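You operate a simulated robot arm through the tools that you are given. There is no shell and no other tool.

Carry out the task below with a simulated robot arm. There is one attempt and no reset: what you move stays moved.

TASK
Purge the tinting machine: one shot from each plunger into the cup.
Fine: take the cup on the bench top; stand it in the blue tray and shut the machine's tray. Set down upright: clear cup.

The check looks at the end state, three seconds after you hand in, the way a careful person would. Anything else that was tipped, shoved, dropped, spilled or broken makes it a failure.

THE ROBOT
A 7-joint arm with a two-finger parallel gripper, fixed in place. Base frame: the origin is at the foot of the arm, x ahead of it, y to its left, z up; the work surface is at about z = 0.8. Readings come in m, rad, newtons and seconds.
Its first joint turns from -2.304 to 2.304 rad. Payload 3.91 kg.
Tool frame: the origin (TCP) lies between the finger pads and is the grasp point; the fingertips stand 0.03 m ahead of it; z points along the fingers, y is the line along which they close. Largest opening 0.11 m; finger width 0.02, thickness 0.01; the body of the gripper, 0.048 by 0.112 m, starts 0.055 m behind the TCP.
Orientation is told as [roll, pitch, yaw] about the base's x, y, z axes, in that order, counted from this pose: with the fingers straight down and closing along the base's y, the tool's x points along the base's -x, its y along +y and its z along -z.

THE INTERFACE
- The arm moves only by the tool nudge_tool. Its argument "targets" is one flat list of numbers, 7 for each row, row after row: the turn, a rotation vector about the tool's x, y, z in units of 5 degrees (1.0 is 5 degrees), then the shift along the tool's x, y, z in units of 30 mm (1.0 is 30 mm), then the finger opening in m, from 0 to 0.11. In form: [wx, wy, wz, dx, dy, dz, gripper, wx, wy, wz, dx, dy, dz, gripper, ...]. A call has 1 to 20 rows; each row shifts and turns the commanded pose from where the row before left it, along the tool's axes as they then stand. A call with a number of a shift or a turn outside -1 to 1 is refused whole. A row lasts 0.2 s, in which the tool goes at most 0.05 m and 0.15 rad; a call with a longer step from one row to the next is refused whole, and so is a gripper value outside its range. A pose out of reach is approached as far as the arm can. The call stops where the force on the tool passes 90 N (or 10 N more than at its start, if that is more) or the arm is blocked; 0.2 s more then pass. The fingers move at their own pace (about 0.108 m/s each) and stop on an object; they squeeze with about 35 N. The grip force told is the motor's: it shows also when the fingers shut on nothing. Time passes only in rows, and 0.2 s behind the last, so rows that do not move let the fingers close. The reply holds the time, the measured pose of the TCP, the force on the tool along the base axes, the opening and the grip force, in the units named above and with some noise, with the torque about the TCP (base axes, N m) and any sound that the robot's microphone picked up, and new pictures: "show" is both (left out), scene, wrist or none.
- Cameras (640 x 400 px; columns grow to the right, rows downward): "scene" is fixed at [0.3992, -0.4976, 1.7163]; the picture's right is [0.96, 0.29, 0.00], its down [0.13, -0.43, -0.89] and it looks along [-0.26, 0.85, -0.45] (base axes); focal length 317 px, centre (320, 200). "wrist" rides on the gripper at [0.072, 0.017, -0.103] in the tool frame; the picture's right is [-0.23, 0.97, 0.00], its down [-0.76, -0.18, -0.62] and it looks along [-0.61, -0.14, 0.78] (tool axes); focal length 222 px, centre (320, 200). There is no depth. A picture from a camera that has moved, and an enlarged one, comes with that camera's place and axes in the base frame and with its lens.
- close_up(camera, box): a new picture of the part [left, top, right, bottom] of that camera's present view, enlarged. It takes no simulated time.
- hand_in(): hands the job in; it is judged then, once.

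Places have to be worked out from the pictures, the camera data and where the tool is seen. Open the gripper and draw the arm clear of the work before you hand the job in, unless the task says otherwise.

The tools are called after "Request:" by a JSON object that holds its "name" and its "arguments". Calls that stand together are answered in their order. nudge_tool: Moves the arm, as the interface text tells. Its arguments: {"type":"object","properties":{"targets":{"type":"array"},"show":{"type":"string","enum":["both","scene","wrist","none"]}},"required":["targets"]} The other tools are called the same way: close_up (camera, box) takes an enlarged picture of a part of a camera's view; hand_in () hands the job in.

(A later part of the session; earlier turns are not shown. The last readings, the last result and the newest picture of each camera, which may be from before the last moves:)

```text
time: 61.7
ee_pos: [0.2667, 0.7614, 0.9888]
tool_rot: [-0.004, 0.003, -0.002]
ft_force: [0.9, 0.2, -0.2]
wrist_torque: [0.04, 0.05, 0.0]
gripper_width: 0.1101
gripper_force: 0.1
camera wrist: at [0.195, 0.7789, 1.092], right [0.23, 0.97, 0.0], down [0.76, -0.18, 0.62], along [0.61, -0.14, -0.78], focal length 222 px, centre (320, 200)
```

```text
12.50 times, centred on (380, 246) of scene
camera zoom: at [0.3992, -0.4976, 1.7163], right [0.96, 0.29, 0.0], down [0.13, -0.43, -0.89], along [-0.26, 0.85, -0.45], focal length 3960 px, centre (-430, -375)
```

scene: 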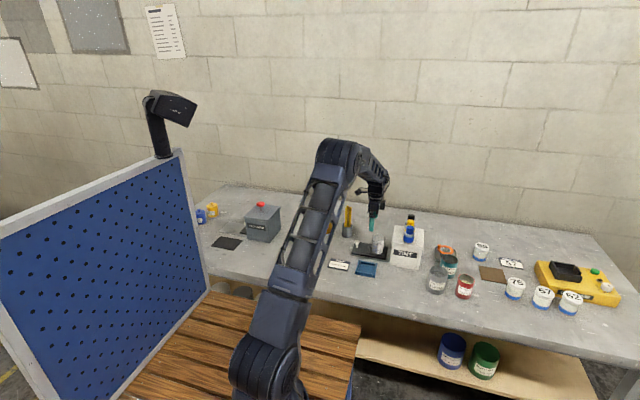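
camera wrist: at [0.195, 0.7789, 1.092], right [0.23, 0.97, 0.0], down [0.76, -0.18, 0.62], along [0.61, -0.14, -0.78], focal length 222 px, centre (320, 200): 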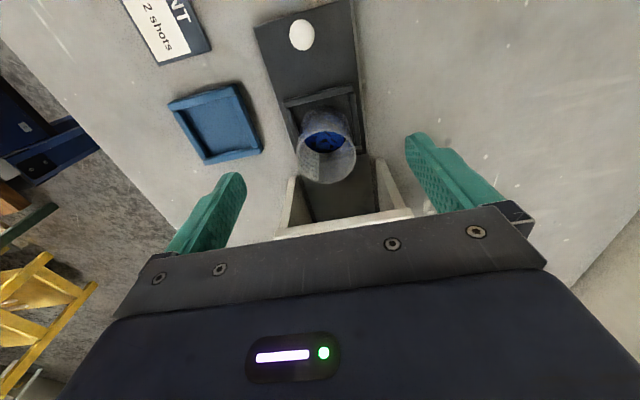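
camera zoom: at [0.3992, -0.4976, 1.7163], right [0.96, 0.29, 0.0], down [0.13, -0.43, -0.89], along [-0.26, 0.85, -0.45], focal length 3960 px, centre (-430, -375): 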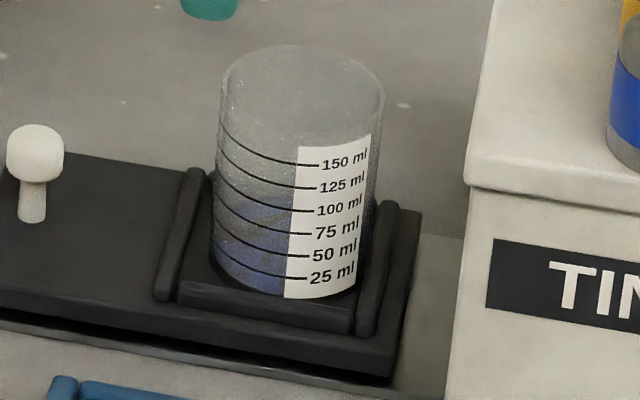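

The level reads about 75 ml, which fits three shots with blue and black swirls visible. I'll lower over the cup to z≈0.864, which is deeper than before but still above the pocket rims, and close.

Request:
{"name": "nudge_tool", "arguments": {"targets": [0, 0, 0, -0.5, 0, 0, 0.11, 0, 0, 0, -0.48, 0, 0.3, 0.11, 0, 0, 0, 0, 0, 0.8, 0.11, 0, 0, 0, 0, 0, 0.8, 0.11, 0, 0, 0, 0, 0, 0.8, 0.11, 0, 0, 0, 0, 0, 0.8, 0.11, 0, 0, 0, 0, 0, 0.65, 0.11, 0, 0, 0, 0, 0, 0, 0.11]}}

Request:
{"name": "close_up", "arguments": {"camera": "wrist", "box": [200, 50, 440, 240]}}

Request:
{"name": "close_up", "arguments": {"camera": "scene", "box": [360, 230, 400, 262]}}

```text
time: 63.5
ee_pos: [0.2974, 0.76, 0.8638]
tool_rot: [-0.003, -0.001, -0.002]
ft_force: [-0.5, -0.3, 0.8]
wrist_torque: [0.0, 0.0, 0.01]
gripper_width: 0.1102
gripper_force: 0.0
camera wrist: at [0.2241, 0.778, 0.9671], right [0.23, 0.97, 0.0], down [0.76, -0.18, 0.62], along [0.61, -0.14, -0.78], focal length 222 px, centre (320, 200)
```

scene: 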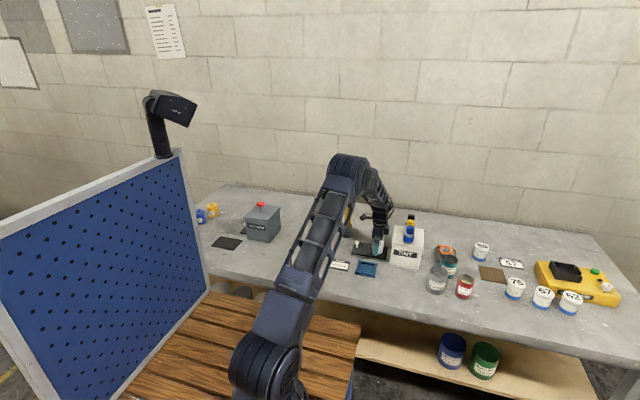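
wrist: 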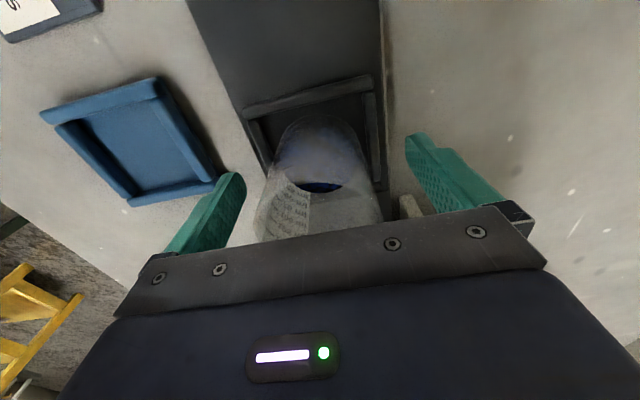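

```text
2.11 times, centred on (320, 145) of wrist
camera zoom: at [0.2241, 0.778, 0.9671], right [0.23, 0.97, 0.0], down [0.76, -0.18, 0.62], along [0.61, -0.14, -0.78], focal length 468 px, centre (320, 316)
```

zoom: 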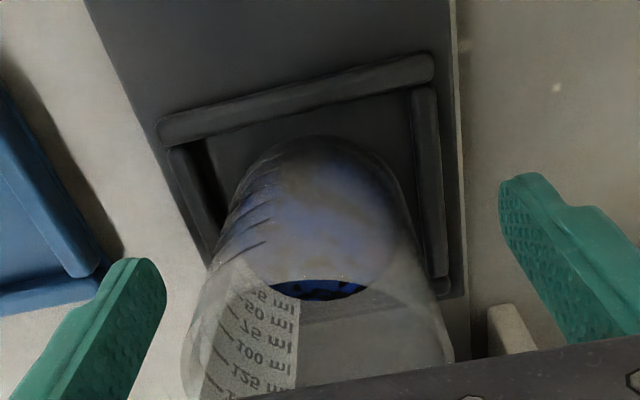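

```text
12.50 times, centred on (380, 246) of scene
camera zoom: at [0.3992, -0.4976, 1.7163], right [0.96, 0.29, 0.0], down [0.13, -0.43, -0.89], along [-0.26, 0.85, -0.45], focal length 3960 px, centre (-430, -375)
```

zoom: 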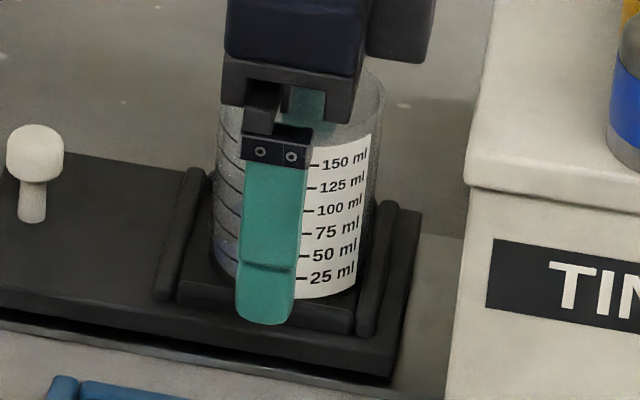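

The fingers straddle the cup cleanly. I'll close firmly, lift just 6 mm as a test and compare pictures for creep.

Request:
{"name": "nudge_tool", "arguments": {"targets": [0, 0, 0, 0, 0.03, 0, 0.08, 0, 0, 0, 0, 0, 0, 0.06, 0, 0, 0, 0, 0, 0, 0.03, 0, 0, 0, 0, 0, 0, 0.0, 0, 0, 0, 0, 0, 0, 0.0], "show": "wrist"}}

Request:
{"name": "close_up", "arguments": {"camera": "wrist", "box": [220, 80, 420, 240]}}

Request:
{"name": "nudge_tool", "arguments": {"targets": [0, 0, 0, 0, 0, -0.1, 0, 0, 0, 0, 0, 0, -0.1, 0.0, 0, 0, 0, 0, 0, 0, 0], "show": "wrist"}}

Request:
{"name": "close_up", "arguments": {"camera": "wrist", "box": [220, 80, 420, 240]}}

Request:
{"name": "close_up", "arguments": {"camera": "scene", "box": [360, 230, 400, 262]}}

```text
time: 64.7
ee_pos: [0.2972, 0.7627, 0.8638]
tool_rot: [-0.005, 0.0, -0.003]
ft_force: [0.6, 0.5, 0.7]
wrist_torque: [0.03, 0.01, 0.0]
gripper_width: 0.0582
gripper_force: 34.7
camera wrist: at [0.2241, 0.779, 0.9676], right [0.23, 0.97, 0.0], down [0.76, -0.18, 0.62], along [0.61, -0.14, -0.78], focal length 222 px, centre (320, 200)
```

wrist: 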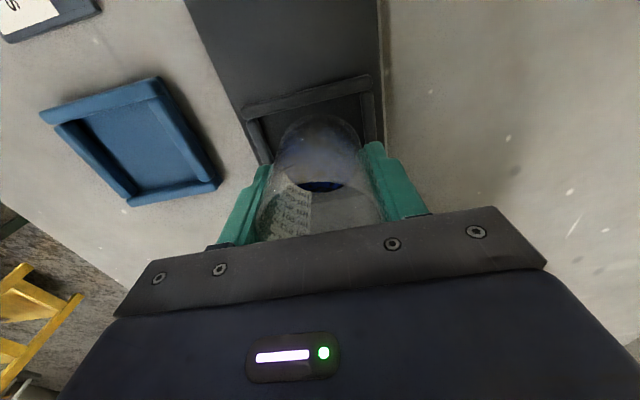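

```text
2.50 times, centred on (320, 160) of wrist
camera zoom: at [0.2241, 0.779, 0.9676], right [0.23, 0.97, 0.0], down [0.76, -0.18, 0.62], along [0.61, -0.14, -0.78], focal length 555 px, centre (320, 300)
```

zoom: 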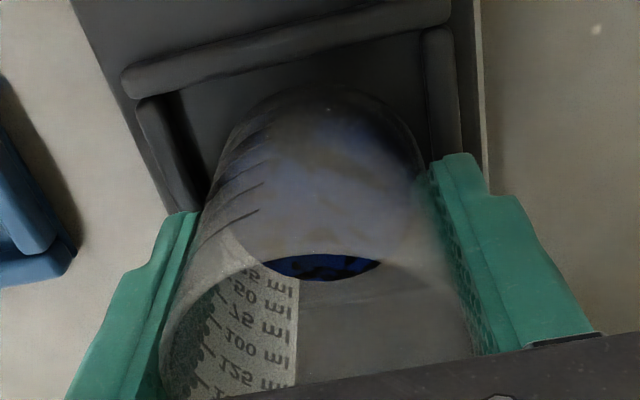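

```text
time: 65.5
ee_pos: [0.2965, 0.7607, 0.8704]
tool_rot: [-0.002, 0.0, -0.001]
ft_force: [-0.7, 0.1, 0.0]
wrist_torque: [0.01, 0.02, -0.02]
gripper_width: 0.0583
gripper_force: 35.0
camera wrist: at [0.2243, 0.779, 0.9736], right [0.23, 0.97, 0.0], down [0.76, -0.18, 0.62], along [0.61, -0.14, -0.78], focal length 222 px, centre (320, 200)
```

wrist: 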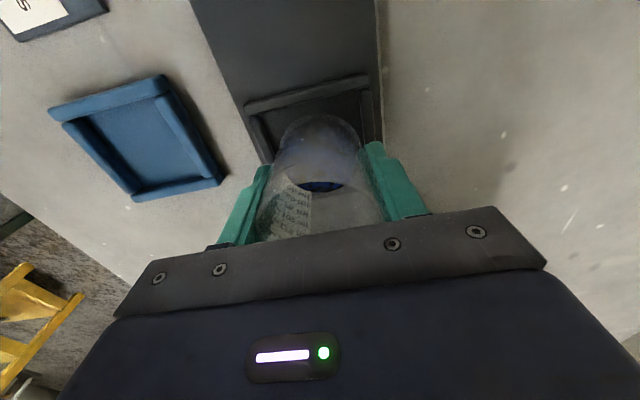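

```text
2.50 times, centred on (320, 160) of wrist
camera zoom: at [0.2243, 0.779, 0.9736], right [0.23, 0.97, 0.0], down [0.76, -0.18, 0.62], along [0.61, -0.14, -0.78], focal length 555 px, centre (320, 300)
```

zoom: 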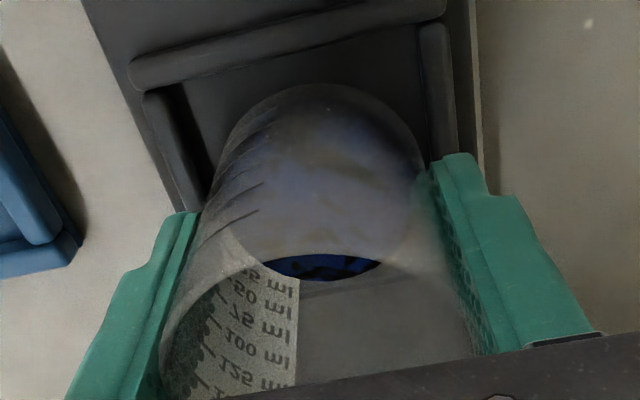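

```text
12.50 times, centred on (380, 246) of scene
camera zoom: at [0.3992, -0.4976, 1.7163], right [0.96, 0.29, 0.0], down [0.13, -0.43, -0.89], along [-0.26, 0.85, -0.45], focal length 3960 px, centre (-430, -375)
```

zoom: 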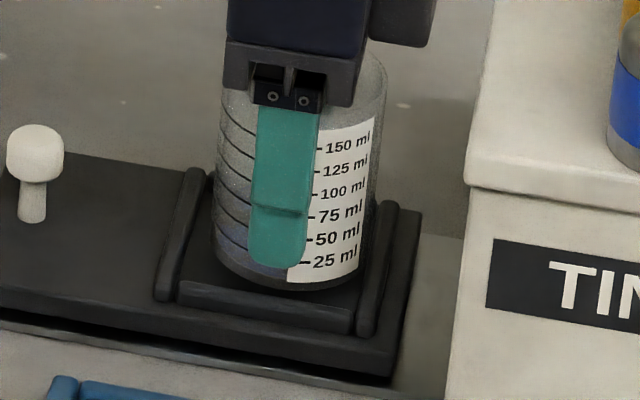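

The cup's position in the grip hasn't changed and it lifted cleanly, so there's no creep. I'll raise it another 27 mm and check again.

Request:
{"name": "nudge_tool", "arguments": {"targets": [0, 0, 0, 0, 0, -0.3, 0, 0, 0, 0, 0, 0, -0.3, 0.0, 0, 0, 0, 0, 0, -0.3, 0, 0, 0, 0, 0, 0, 0, 0], "show": "wrist"}}

Request:
{"name": "close_up", "arguments": {"camera": "wrist", "box": [220, 80, 420, 240]}}

Request:
{"name": "close_up", "arguments": {"camera": "scene", "box": [355, 220, 405, 275]}}

```text
time: 66.5
ee_pos: [0.2973, 0.7609, 0.8976]
tool_rot: [-0.002, -0.001, -0.001]
ft_force: [-0.7, -0.5, -0.5]
wrist_torque: [-0.01, 0.01, 0.01]
gripper_width: 0.0583
gripper_force: 35.0
camera wrist: at [0.2242, 0.7788, 1.0004], right [0.23, 0.97, 0.0], down [0.76, -0.18, 0.62], along [0.61, -0.14, -0.78], focal length 222 px, centre (320, 200)
```

wrist: 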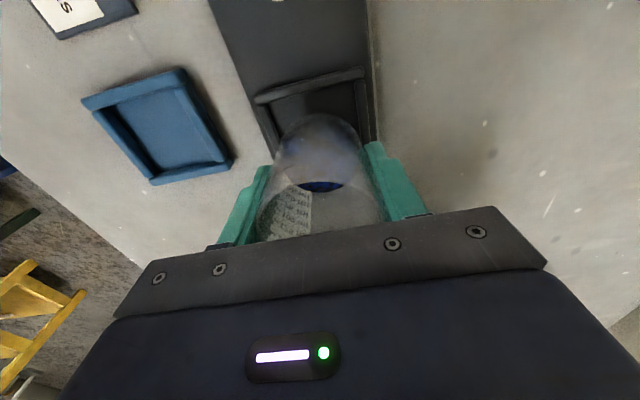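

```text
2.50 times, centred on (320, 160) of wrist
camera zoom: at [0.2242, 0.7788, 1.0004], right [0.23, 0.97, 0.0], down [0.76, -0.18, 0.62], along [0.61, -0.14, -0.78], focal length 555 px, centre (320, 300)
```

zoom: 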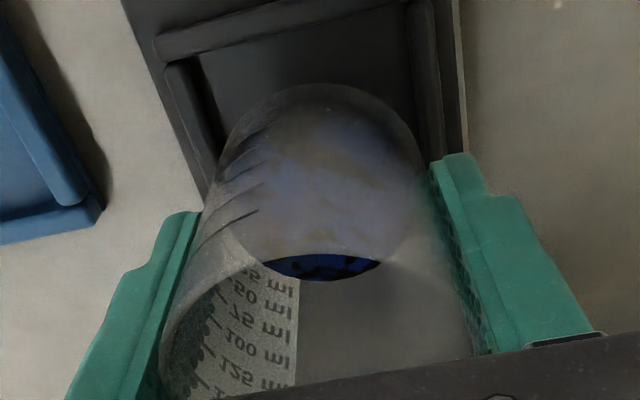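

```text
7.27 times, centred on (380, 248) of scene
camera zoom: at [0.3992, -0.4976, 1.7163], right [0.96, 0.29, 0.0], down [0.13, -0.43, -0.89], along [-0.26, 0.85, -0.45], focal length 2304 px, centre (-116, -146)
```

zoom: 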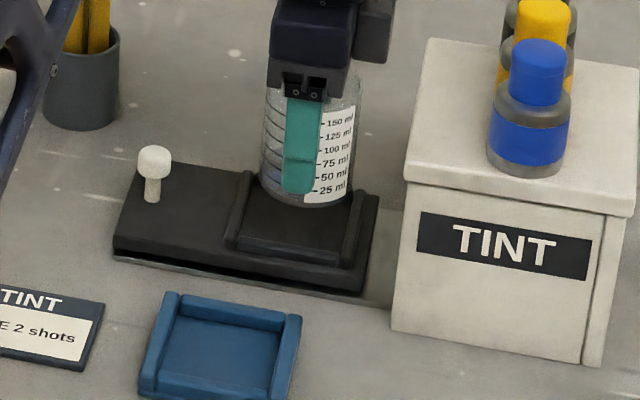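

There's still no slip. The blue tray's centre works out to (0.268, 0.6285), so I'll carry the cup there at this height with a gentle ramp.

Request:
{"name": "nudge_tool", "arguments": {"targets": [0, 0, 0, 0, 0, -0.2, 0, 0, 0, 0, 0.059, -0.265, 0, 0, 0, 0, 0, 0.117, -0.53, 0, 0, 0, 0, 0, 0.156, -0.706, 0, 0, 0, 0, 0, 0.156, -0.706, 0, 0, 0, 0, 0, 0.156, -0.706, 0, 0, 0, 0, 0, 0.156, -0.706, 0, 0, 0, 0, 0, 0.117, -0.53, 0, 0, 0, 0, 0, 0.059, -0.265, 0, 0, 0, 0, 0, 0, 0, 0, 0]}}

Request:
{"name": "close_up", "arguments": {"camera": "wrist", "box": [220, 60, 420, 240]}}

Request:
{"name": "close_up", "arguments": {"camera": "scene", "box": [345, 230, 395, 285]}}

```text
time: 68.7
ee_pos: [0.2675, 0.6286, 0.9034]
tool_rot: [-0.002, 0.002, -0.002]
ft_force: [0.2, -0.2, -0.7]
wrist_torque: [0.03, 0.0, -0.01]
gripper_width: 0.0583
gripper_force: 35.2
camera wrist: at [0.1943, 0.6468, 1.0065], right [0.23, 0.97, 0.0], down [0.76, -0.18, 0.62], along [0.61, -0.14, -0.78], focal length 222 px, centre (320, 200)
```

scene: 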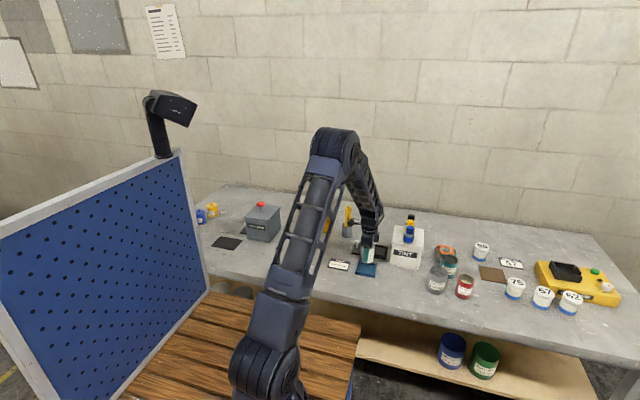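
wrist: 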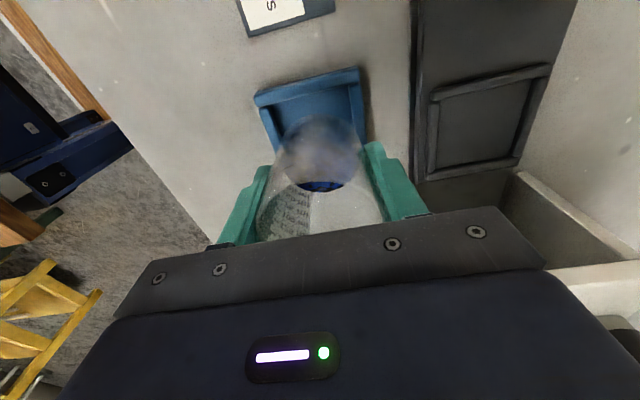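

```text
2.22 times, centred on (320, 150) of wrist
camera zoom: at [0.1943, 0.6468, 1.0065], right [0.23, 0.97, 0.0], down [0.76, -0.18, 0.62], along [0.61, -0.14, -0.78], focal length 494 px, centre (320, 311)
```

zoom: 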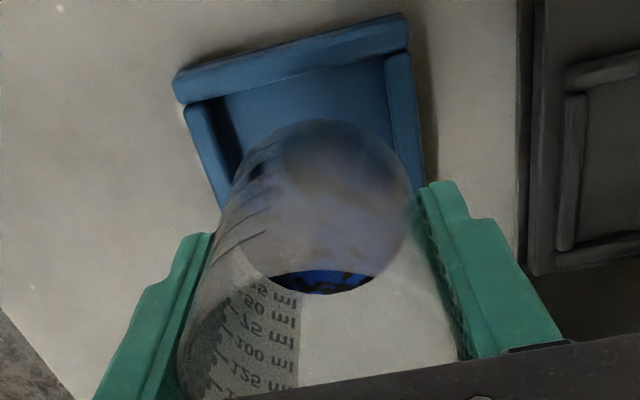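

```text
7.27 times, centred on (370, 258) of scene
camera zoom: at [0.3992, -0.4976, 1.7163], right [0.96, 0.29, 0.0], down [0.13, -0.43, -0.89], along [-0.26, 0.85, -0.45], focal length 2304 px, centre (-44, -218)
```

zoom: 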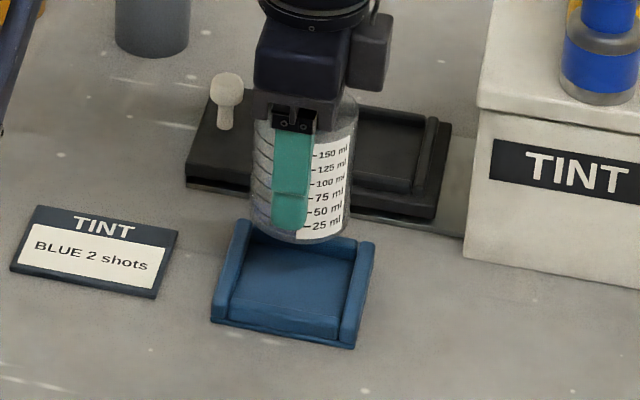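

The cup is above the blue tray and aligned to within about 2 mm. I'll shift −1.5 mm in y and lower most of the way.

Request:
{"name": "nudge_tool", "arguments": {"targets": [0, 0, 0, -0.02, -0.05, 0.3, 0, 0, 0, 0, 0, 0, 0.4, 0, 0, 0, 0, 0, 0, 0.4, 0, 0, 0, 0, 0, 0, 0.2, 0, 0, 0, 0, 0, 0, 0, 0]}}

Request:
{"name": "close_up", "arguments": {"camera": "wrist", "box": [220, 60, 420, 240]}}

Request:
{"name": "close_up", "arguments": {"camera": "scene", "box": [345, 230, 395, 285]}}

```text
time: 69.9
ee_pos: [0.2683, 0.6272, 0.8634]
tool_rot: [-0.004, 0.0, -0.002]
ft_force: [-0.1, -0.4, -0.7]
wrist_torque: [0.0, -0.01, -0.01]
gripper_width: 0.0585
gripper_force: 35.2
camera wrist: at [0.1951, 0.6446, 0.968], right [0.23, 0.97, 0.0], down [0.76, -0.18, 0.62], along [0.61, -0.14, -0.78], focal length 222 px, centre (320, 200)
```

scene: 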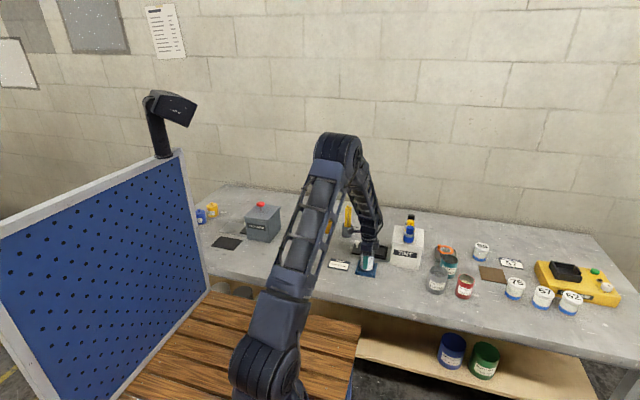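
wrist: 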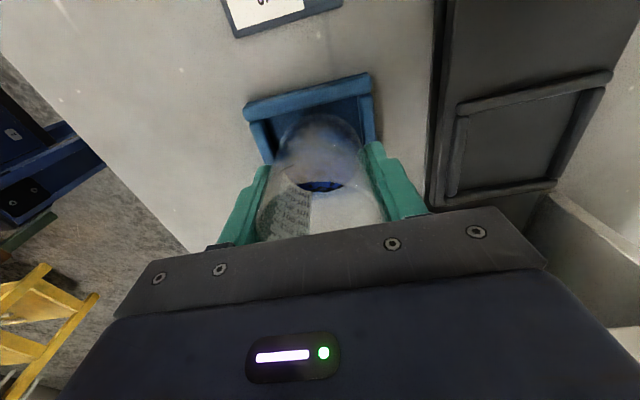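

```text
2.22 times, centred on (320, 150) of wrist
camera zoom: at [0.1951, 0.6446, 0.968], right [0.23, 0.97, 0.0], down [0.76, -0.18, 0.62], along [0.61, -0.14, -0.78], focal length 494 px, centre (320, 311)
```

zoom: 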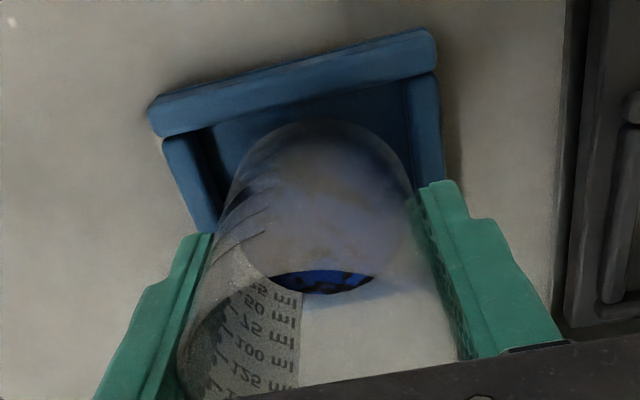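

```text
7.27 times, centred on (370, 258) of scene
camera zoom: at [0.3992, -0.4976, 1.7163], right [0.96, 0.29, 0.0], down [0.13, -0.43, -0.89], along [-0.26, 0.85, -0.45], focal length 2304 px, centre (-44, -218)
```

zoom: 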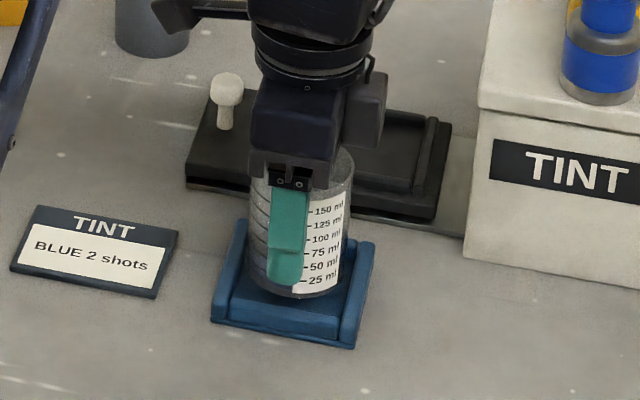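

The cup is entering the tray area, and by my estimate it sits about 1.4 mm too close to the −x rim. I'll shift +1.4 mm in x and lower in small steps to the floor.

Request:
{"name": "nudge_tool", "arguments": {"targets": [0, 0, 0, -0.047, 0, 0.0, 0, 0, 0, 0, 0, 0, 0.1, 0, 0, 0, 0, 0, 0, 0.1, 0, 0, 0, 0, 0, 0, 0.08, 0, 0, 0, 0, 0, 0, 0, 0]}}

Request:
{"name": "close_up", "arguments": {"camera": "scene", "box": [345, 230, 395, 285]}}

```text
time: 71.1
ee_pos: [0.2686, 0.6275, 0.8565]
tool_rot: [-0.004, -0.001, -0.002]
ft_force: [0.1, 0.5, -0.4]
wrist_torque: [-0.02, 0.0, 0.0]
gripper_width: 0.0583
gripper_force: 35.0
camera wrist: at [0.1964, 0.6446, 0.9596], right [0.23, 0.97, 0.0], down [0.76, -0.18, 0.62], along [0.61, -0.14, -0.78], focal length 222 px, centre (320, 200)
```

scene: 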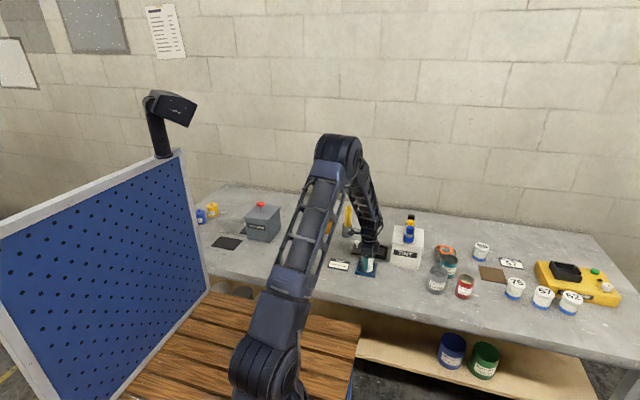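
wrist: 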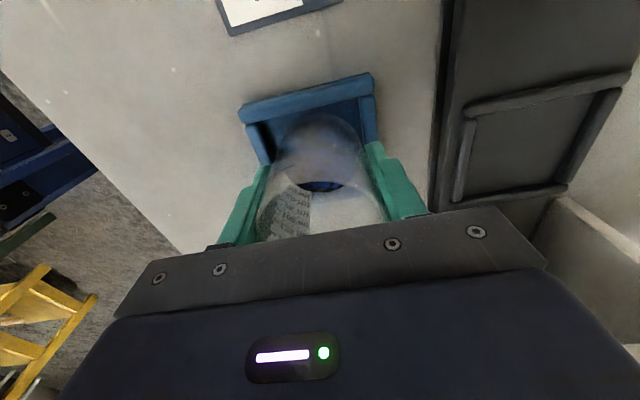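

```text
7.27 times, centred on (370, 258) of scene
camera zoom: at [0.3992, -0.4976, 1.7163], right [0.96, 0.29, 0.0], down [0.13, -0.43, -0.89], along [-0.26, 0.85, -0.45], focal length 2304 px, centre (-44, -218)
```

zoom: 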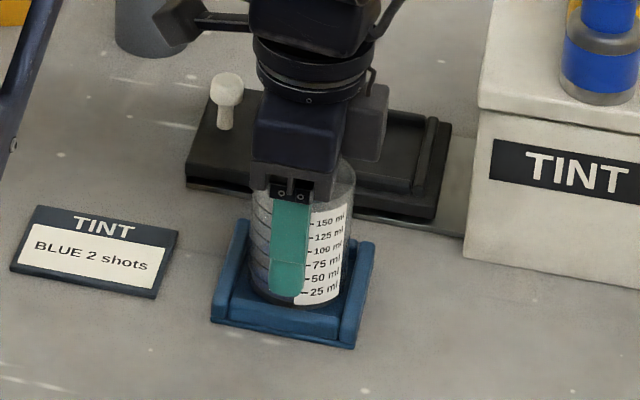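

No contact yet. I'll keep lowering in 2 mm steps until the floor load appears.

Request:
{"name": "nudge_tool", "arguments": {"targets": [0, 0, 0, 0, 0, 0.07, 0, 0, 0, 0, 0, 0, 0.07, 0, 0, 0, 0, 0, 0, 0, 0], "show": "wrist"}}

Request:
{"name": "close_up", "arguments": {"camera": "scene", "box": [355, 240, 385, 280]}}

Request:
{"name": "close_up", "arguments": {"camera": "wrist", "box": [220, 60, 420, 240]}}

```text
time: 71.9
ee_pos: [0.2692, 0.6263, 0.8512]
tool_rot: [-0.003, -0.001, -0.002]
ft_force: [0.2, -0.2, 0.0]
wrist_torque: [0.02, 0.01, -0.01]
gripper_width: 0.0582
gripper_force: 35.1
camera wrist: at [0.1961, 0.6448, 0.9551], right [0.23, 0.97, 0.0], down [0.76, -0.18, 0.62], along [0.61, -0.14, -0.78], focal length 222 px, centre (320, 200)
```

wrist: 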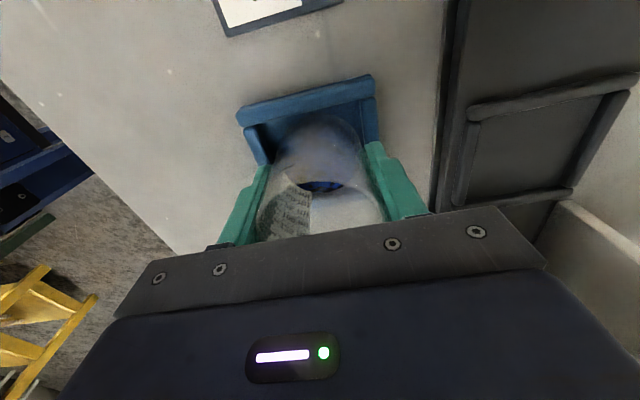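

```text
10.00 times, centred on (370, 260) of scene
camera zoom: at [0.3992, -0.4976, 1.7163], right [0.96, 0.29, 0.0], down [0.13, -0.43, -0.89], along [-0.26, 0.85, -0.45], focal length 3168 px, centre (-180, -400)
```

zoom: 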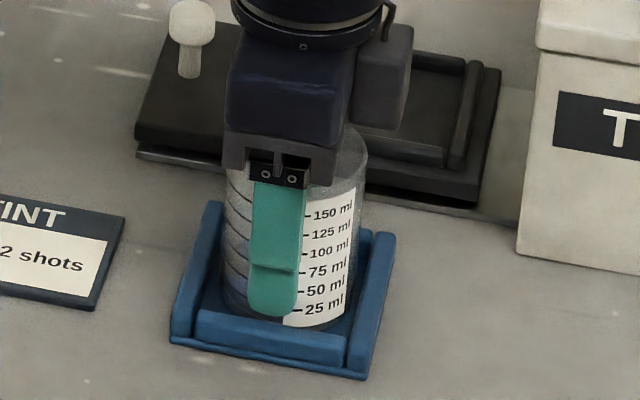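

```text
2.22 times, centred on (320, 150) of wrist
camera zoom: at [0.1961, 0.6448, 0.9551], right [0.23, 0.97, 0.0], down [0.76, -0.18, 0.62], along [0.61, -0.14, -0.78], focal length 494 px, centre (320, 311)
```

zoom: 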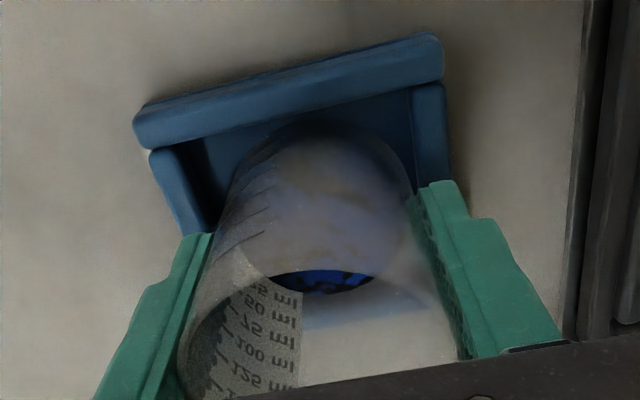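

The base is inside the rims with even gaps and there's still no load, so I'll keep lowering.

Request:
{"name": "nudge_tool", "arguments": {"targets": [0, 0, 0, 0, 0, 0.06, 0, 0, 0, 0, 0, 0, 0, 0], "show": "none"}}

Request:
{"name": "nudge_tool", "arguments": {"targets": [0, 0, 0, 0, 0, 0.06, 0, 0, 0, 0, 0, 0, 0, 0], "show": "wrist"}}

Request:
{"name": "close_up", "arguments": {"camera": "scene", "box": [355, 240, 385, 280]}}

```text
time: 72.5
ee_pos: [0.2682, 0.6256, 0.8504]
tool_rot: [0.0, 0.001, -0.002]
ft_force: [-0.6, -1.1, 15.7]
wrist_torque: [0.06, 0.09, -0.08]
gripper_width: 0.0583
gripper_force: 35.0
```

```text
time: 73.1
ee_pos: [0.2701, 0.627, 0.8497]
tool_rot: [0.0, -0.001, -0.003]
ft_force: [-2.0, 1.9, 28.7]
wrist_torque: [0.22, 0.09, -0.16]
gripper_width: 0.0583
gripper_force: 34.9
camera wrist: at [0.1964, 0.6449, 0.9525], right [0.23, 0.97, 0.0], down [0.76, -0.18, 0.62], along [0.61, -0.14, -0.78], focal length 222 px, centre (320, 200)
```

wrist: 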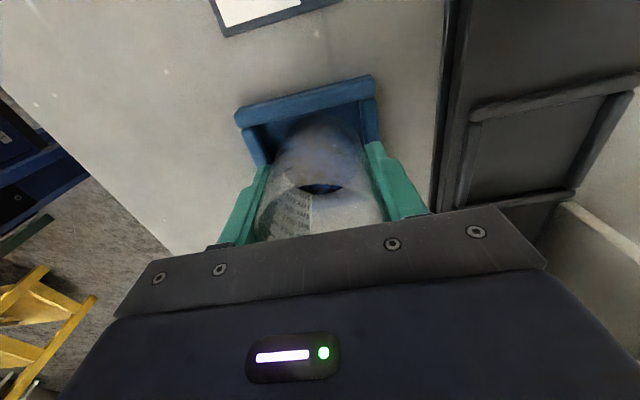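

```text
10.00 times, centred on (370, 260) of scene
camera zoom: at [0.3992, -0.4976, 1.7163], right [0.96, 0.29, 0.0], down [0.13, -0.43, -0.89], along [-0.26, 0.85, -0.45], focal length 3168 px, centre (-180, -400)
```

zoom: 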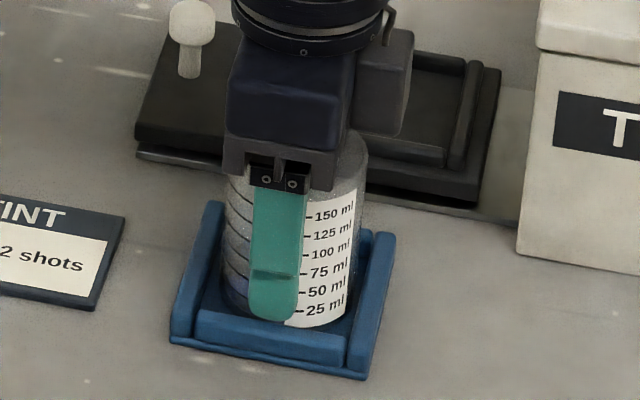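

The floor contact appeared at TCP z≈0.850 (about 29 N). I'll ease off the load, open just a little, then lift clear before opening wide.

Request:
{"name": "nudge_tool", "arguments": {"targets": [0, 0, 0, 0, 0, -0.07, 0, 0, 0, 0, 0, 0, 0, 0], "show": "none"}}

Request:
{"name": "nudge_tool", "arguments": {"targets": [0, 0, 0, 0, 0, 0, 0.054, 0, 0, 0, 0, 0, 0, 0.064, 0, 0, 0, 0, 0, 0, 0.07, 0, 0, 0, 0, 0, 0, 0.07], "show": "wrist"}}

Request:
{"name": "close_up", "arguments": {"camera": "scene", "box": [355, 240, 385, 280]}}

Request:
{"name": "close_up", "arguments": {"camera": "wrist", "box": [220, 60, 420, 240]}}

```text
time: 73.7
ee_pos: [0.2697, 0.6265, 0.8499]
tool_rot: [-0.005, -0.001, -0.002]
ft_force: [-0.3, 0.6, 0.5]
wrist_torque: [0.05, -0.02, 0.02]
gripper_width: 0.0579
gripper_force: 35.6
```

```text
time: 74.7
ee_pos: [0.2697, 0.6267, 0.8508]
tool_rot: [-0.003, 0.0, -0.001]
ft_force: [0.0, 0.4, 0.3]
wrist_torque: [-0.01, 0.01, 0.01]
gripper_width: 0.0698
gripper_force: 0.2
camera wrist: at [0.1967, 0.6446, 0.9536], right [0.23, 0.97, 0.0], down [0.76, -0.18, 0.62], along [0.61, -0.14, -0.78], focal length 222 px, centre (320, 200)
```

wrist: 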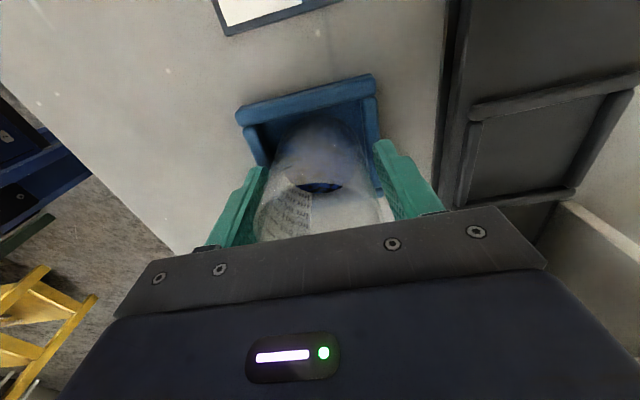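

```text
10.00 times, centred on (370, 260) of scene
camera zoom: at [0.3992, -0.4976, 1.7163], right [0.96, 0.29, 0.0], down [0.13, -0.43, -0.89], along [-0.26, 0.85, -0.45], focal length 3168 px, centre (-180, -400)
```

zoom: 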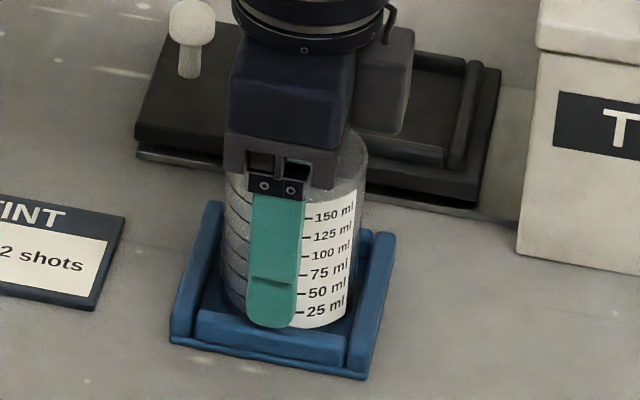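

```text
2.22 times, centred on (320, 150) of wrist
camera zoom: at [0.1967, 0.6446, 0.9536], right [0.23, 0.97, 0.0], down [0.76, -0.18, 0.62], along [0.61, -0.14, -0.78], focal length 494 px, centre (320, 311)
```

zoom: 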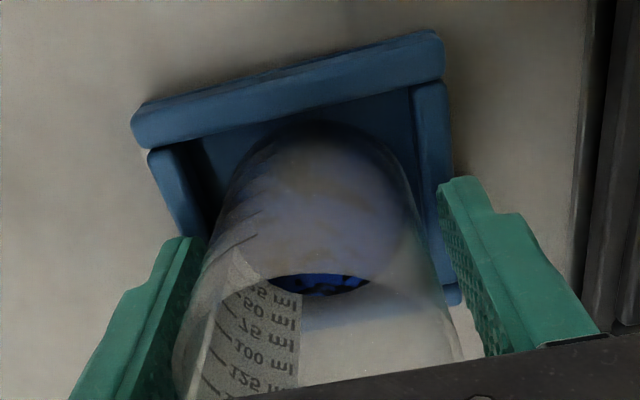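

The cup stands on its own in the blue tray. I'll lift straight up, opening wider on the way.

Request:
{"name": "nudge_tool", "arguments": {"targets": [0, 0, 0, 0, 0, -0.3, 0.08, 0, 0, 0, 0, 0, -0.6, 0.095, 0, 0, 0, 0, 0, -0.9, 0.1, 0, 0, 0, 0, 0, -0.9, 0.1, 0, 0, 0, 0, 0, -0.9, 0.1, 0, 0, 0, 0, 0, -0.8, 0.1, 0, 0, 0, 0, 0, 0, 0.1]}}

Request:
{"name": "close_up", "arguments": {"camera": "scene", "box": [345, 230, 395, 285]}}

Request:
{"name": "close_up", "arguments": {"camera": "wrist", "box": [220, 60, 420, 240]}}

```text
time: 76.3
ee_pos: [0.2691, 0.6283, 0.9835]
tool_rot: [-0.002, -0.001, -0.001]
ft_force: [0.1, -0.6, -0.1]
wrist_torque: [0.01, 0.04, -0.01]
gripper_width: 0.0999
gripper_force: 0.1
camera wrist: at [0.1964, 0.6451, 1.0865], right [0.23, 0.97, 0.0], down [0.76, -0.18, 0.62], along [0.61, -0.14, -0.78], focal length 222 px, centre (320, 200)
```

scene: 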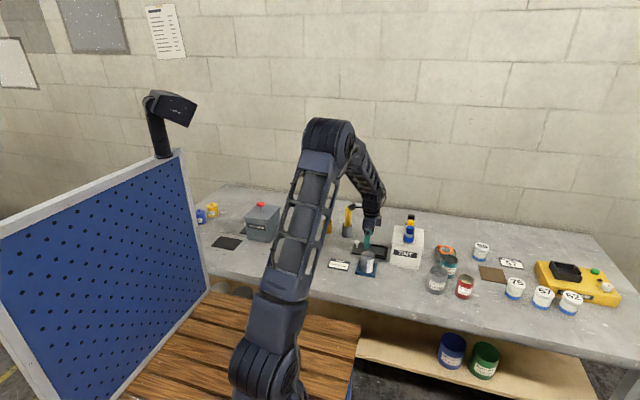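
wrist: 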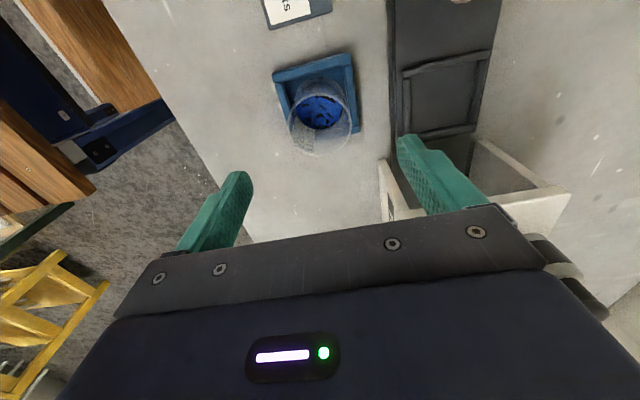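

```text
7.27 times, centred on (370, 258) of scene
camera zoom: at [0.3992, -0.4976, 1.7163], right [0.96, 0.29, 0.0], down [0.13, -0.43, -0.89], along [-0.26, 0.85, -0.45], focal length 2304 px, centre (-44, -218)
```

zoom: 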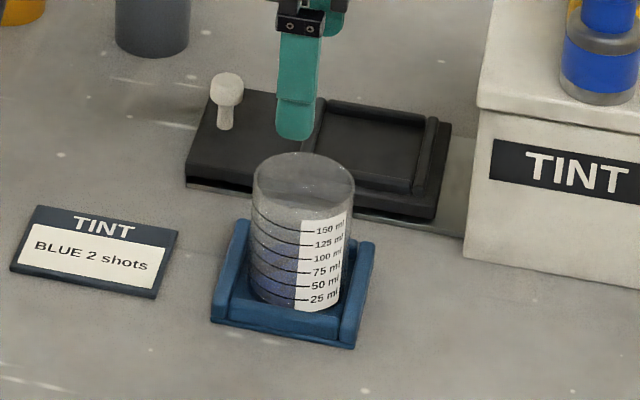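

```text
2.22 times, centred on (320, 150) of wrist
camera zoom: at [0.1964, 0.6451, 1.0865], right [0.23, 0.97, 0.0], down [0.76, -0.18, 0.62], along [0.61, -0.14, -0.78], focal length 494 px, centre (320, 311)
```

zoom: 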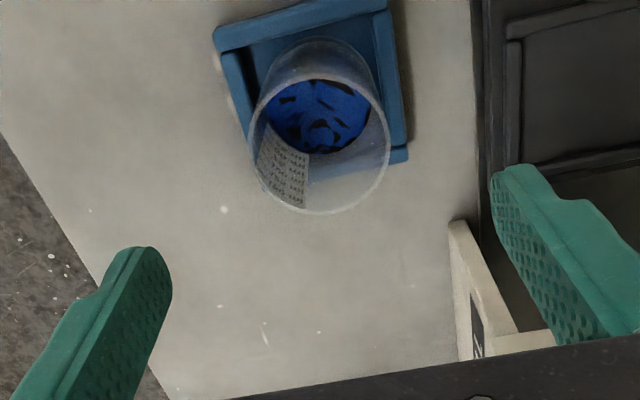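

The cup stands upright inside the blue tray. I'll look at the contents once more, then go shut the machine's tray.

Request:
{"name": "close_up", "arguments": {"camera": "scene", "box": [358, 248, 382, 276]}}

Request:
{"name": "close_up", "arguments": {"camera": "wrist", "box": [270, 50, 370, 160]}}

```text
14.29 times, centred on (370, 262) of scene
camera zoom: at [0.3992, -0.4976, 1.7163], right [0.96, 0.29, 0.0], down [0.13, -0.43, -0.89], along [-0.26, 0.85, -0.45], focal length 4525 px, centre (-394, -686)
```

zoom: 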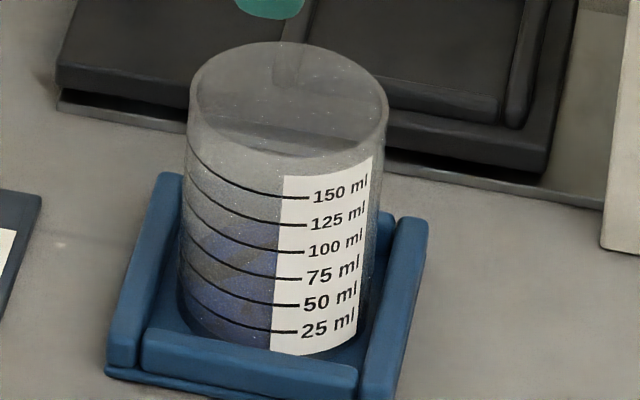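

```text
3.64 times, centred on (320, 105) of wrist
camera zoom: at [0.1964, 0.6451, 1.0865], right [0.23, 0.97, 0.0], down [0.76, -0.18, 0.62], along [0.61, -0.14, -0.78], focal length 808 px, centre (320, 546)
```

zoom: 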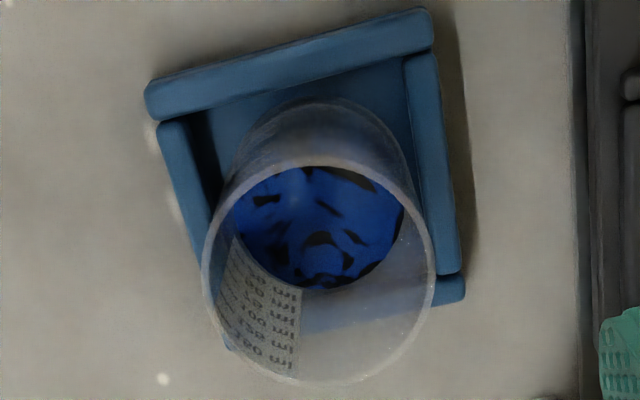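

The liquid is at about 75–100 ml, with blue, black and brownish-yellow streaks. Now I'll move back over the tray knob with the tool tilted and hover above it.

Request:
{"name": "nudge_tool", "arguments": {"targets": [0, 0, 0, 0.3, 0.5, 0, 0.1, 0, 0, 0, 0.47, 0.79, 0, 0.09, 0, 0, 0, 0.47, 0.79, 0, 0.08, 0, 0, 0, 0.47, 0.79, 0, 0.07, 0, 0, 0, 0.47, 0.79, 0, 0.06, 0, 0, 0, 0.45, 0.79, 0.08, 0.06, 0, -0.91, 0, 0, 0, 0, 0.06, 0, -0.91, 0, 0, 0, 0, 0.06, 0, -0.91, 0, 0, 0, 0, 0.06, 0, -0.91, 0, 0, 0, 0, 0.06, 0, -0.91, 0, 0, 0, 0, 0.06, 0, 0, 0, 0.4, 0, 0.93, 0.06, 0, 0, 0, 0.4, 0, 0.93, 0.06, 0, 0, 0, 0, 0, 0, 0.06]}}

Request:
{"name": "close_up", "arguments": {"camera": "wrist", "box": [220, 50, 420, 240]}}

```text
time: 79.3
ee_pos: [0.1893, 0.7605, 0.9199]
tool_rot: [-0.003, -0.396, 0.001]
ft_force: [0.6, 0.5, -0.5]
wrist_torque: [0.02, -0.01, 0.04]
gripper_width: 0.0597
gripper_force: 0.0
camera wrist: at [0.083, 0.7784, 0.986], right [0.21, 0.97, 0.09], down [0.46, -0.18, 0.87], along [0.86, -0.14, -0.49], focal length 222 px, centre (320, 200)
```

scene: 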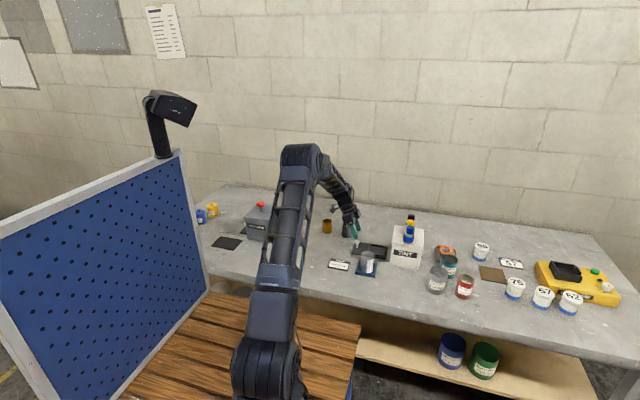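
wrist: 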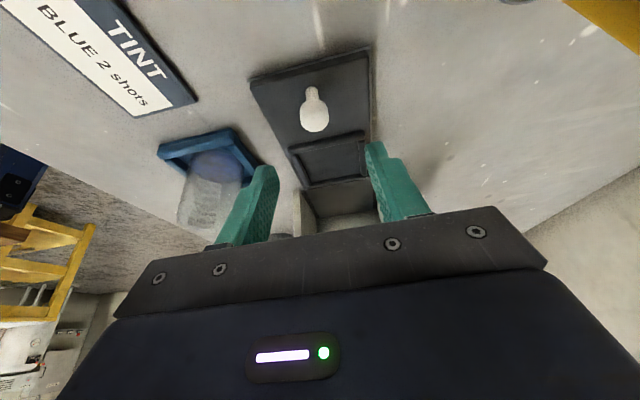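

```text
2.11 times, centred on (320, 145) of wrist
camera zoom: at [0.083, 0.7784, 0.986], right [0.21, 0.97, 0.09], down [0.46, -0.18, 0.87], along [0.86, -0.14, -0.49], focal length 468 px, centre (320, 316)
```

zoom: 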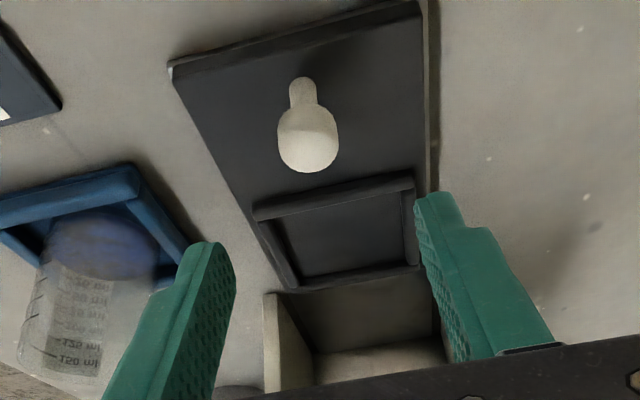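

Same geometry as before, so I'll lower onto the knob and grip.

Request:
{"name": "nudge_tool", "arguments": {"targets": [0, 0, 0, 0.22, 0, 0.745, 0.06, 0, 0, 0, 0.22, 0, 0.745, 0.06, 0, 0, 0, 0.22, 0, 0.745, 0.06, 0, 0, 0, 0, 0, 0, 0.06, 0, 0, 0, 0, 0, 0, 0.03, 0, 0, 0, 0, 0, 0, 0.0, 0, 0, 0, 0, 0, 0, 0.0], "show": "wrist"}}

```text
time: 80.9
ee_pos: [0.1983, 0.7605, 0.8503]
tool_rot: [-0.002, -0.396, 0.0]
ft_force: [0.8, 3.6, 12.4]
wrist_torque: [0.02, -0.22, 0.02]
gripper_width: 0.0212
gripper_force: 44.9
camera wrist: at [0.0908, 0.778, 0.9168], right [0.21, 0.97, 0.09], down [0.46, -0.18, 0.87], along [0.86, -0.14, -0.49], focal length 222 px, centre (320, 200)
```

wrist: 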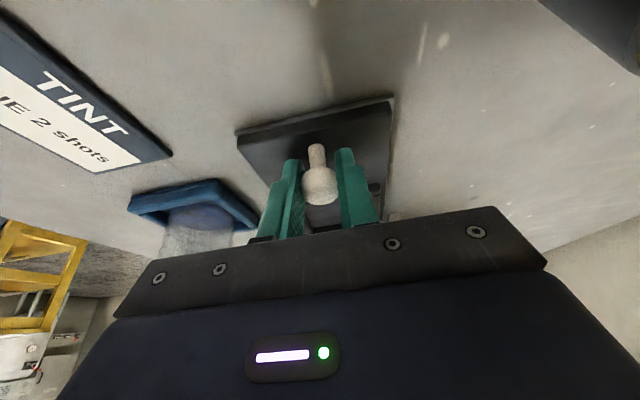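

The knob is gripped. Pushing the tray in to its stop.

Request:
{"name": "nudge_tool", "arguments": {"targets": [0, 0, 0, -0.2, 0, 0.084, 0, 0, 0, 0, -0.369, 0, 0.154, 0, 0, 0, 0, -0.369, 0, 0.154, 0, 0, 0, 0, -0.369, 0, 0.154, 0, 0, 0, 0, -0.369, 0, 0.154, 0, 0, 0, 0, -0.369, 0, 0.154, 0, 0, 0, 0, -0.369, 0, 0.154, 0, 0, 0, 0, -0.369, 0, 0.154, 0, 0, 0, 0, -0.369, 0, 0.154, 0, 0, 0, 0, -0.369, 0, 0.154, 0, 0, 0, 0, -0.2, 0, 0.084, 0, 0, 0, 0, -0.12, 0, 0.05, 0, 0, 0, 0, -0.06, 0, 0.025, 0, 0, 0, 0, 0, 0, 0, 0]}}

Request:
{"name": "close_up", "arguments": {"camera": "scene", "box": [335, 205, 425, 285]}}

```text
time: 83.9
ee_pos: [0.3228, 0.7612, 0.8499]
tool_rot: [-0.004, -0.395, 0.0]
ft_force: [-11.2, 6.0, -2.3]
wrist_torque: [0.03, 0.54, 0.03]
gripper_width: 0.0211
gripper_force: 44.4
camera wrist: at [0.216, 0.778, 0.9169], right [0.21, 0.97, 0.08], down [0.46, -0.18, 0.87], along [0.86, -0.14, -0.49], focal length 222 px, centre (320, 200)
```

scene: 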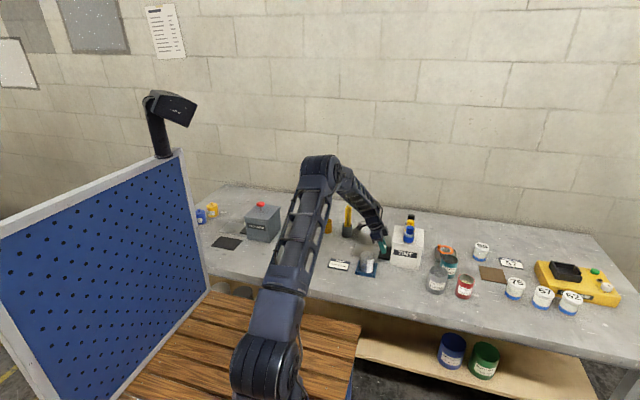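
wrist: 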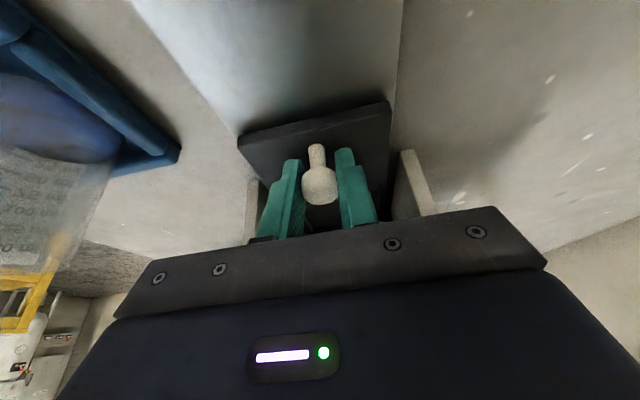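

```text
5.00 times, centred on (380, 245) of scene
camera zoom: at [0.3992, -0.4976, 1.7163], right [0.96, 0.29, 0.0], down [0.13, -0.43, -0.89], along [-0.26, 0.85, -0.45], focal length 1584 px, centre (20, -25)
```

zoom: 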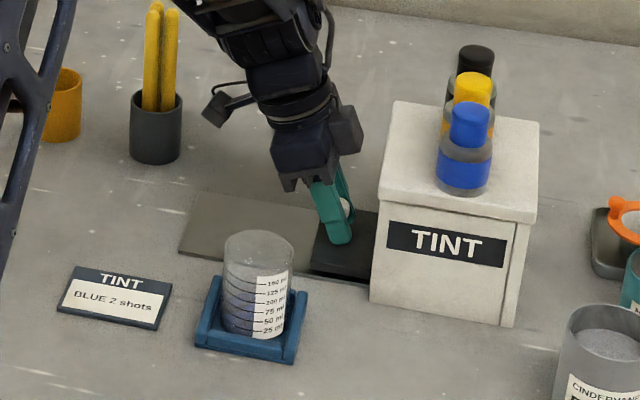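

The load of −11 N shows it has reached the stop. I'll add a 2 mm push to make sure it's fully shut.

Request:
{"name": "nudge_tool", "arguments": {"targets": [0, 0, 0, -0.07, 0, 0.029, 0, 0, 0, 0, 0, 0, 0, 0], "show": "none"}}

```text
time: 84.5
ee_pos: [0.3241, 0.7605, 0.8499]
tool_rot: [-0.003, -0.394, 0.001]
ft_force: [-35.5, -3.9, -0.8]
wrist_torque: [0.01, 0.6, 0.03]
gripper_width: 0.0212
gripper_force: 45.2
```

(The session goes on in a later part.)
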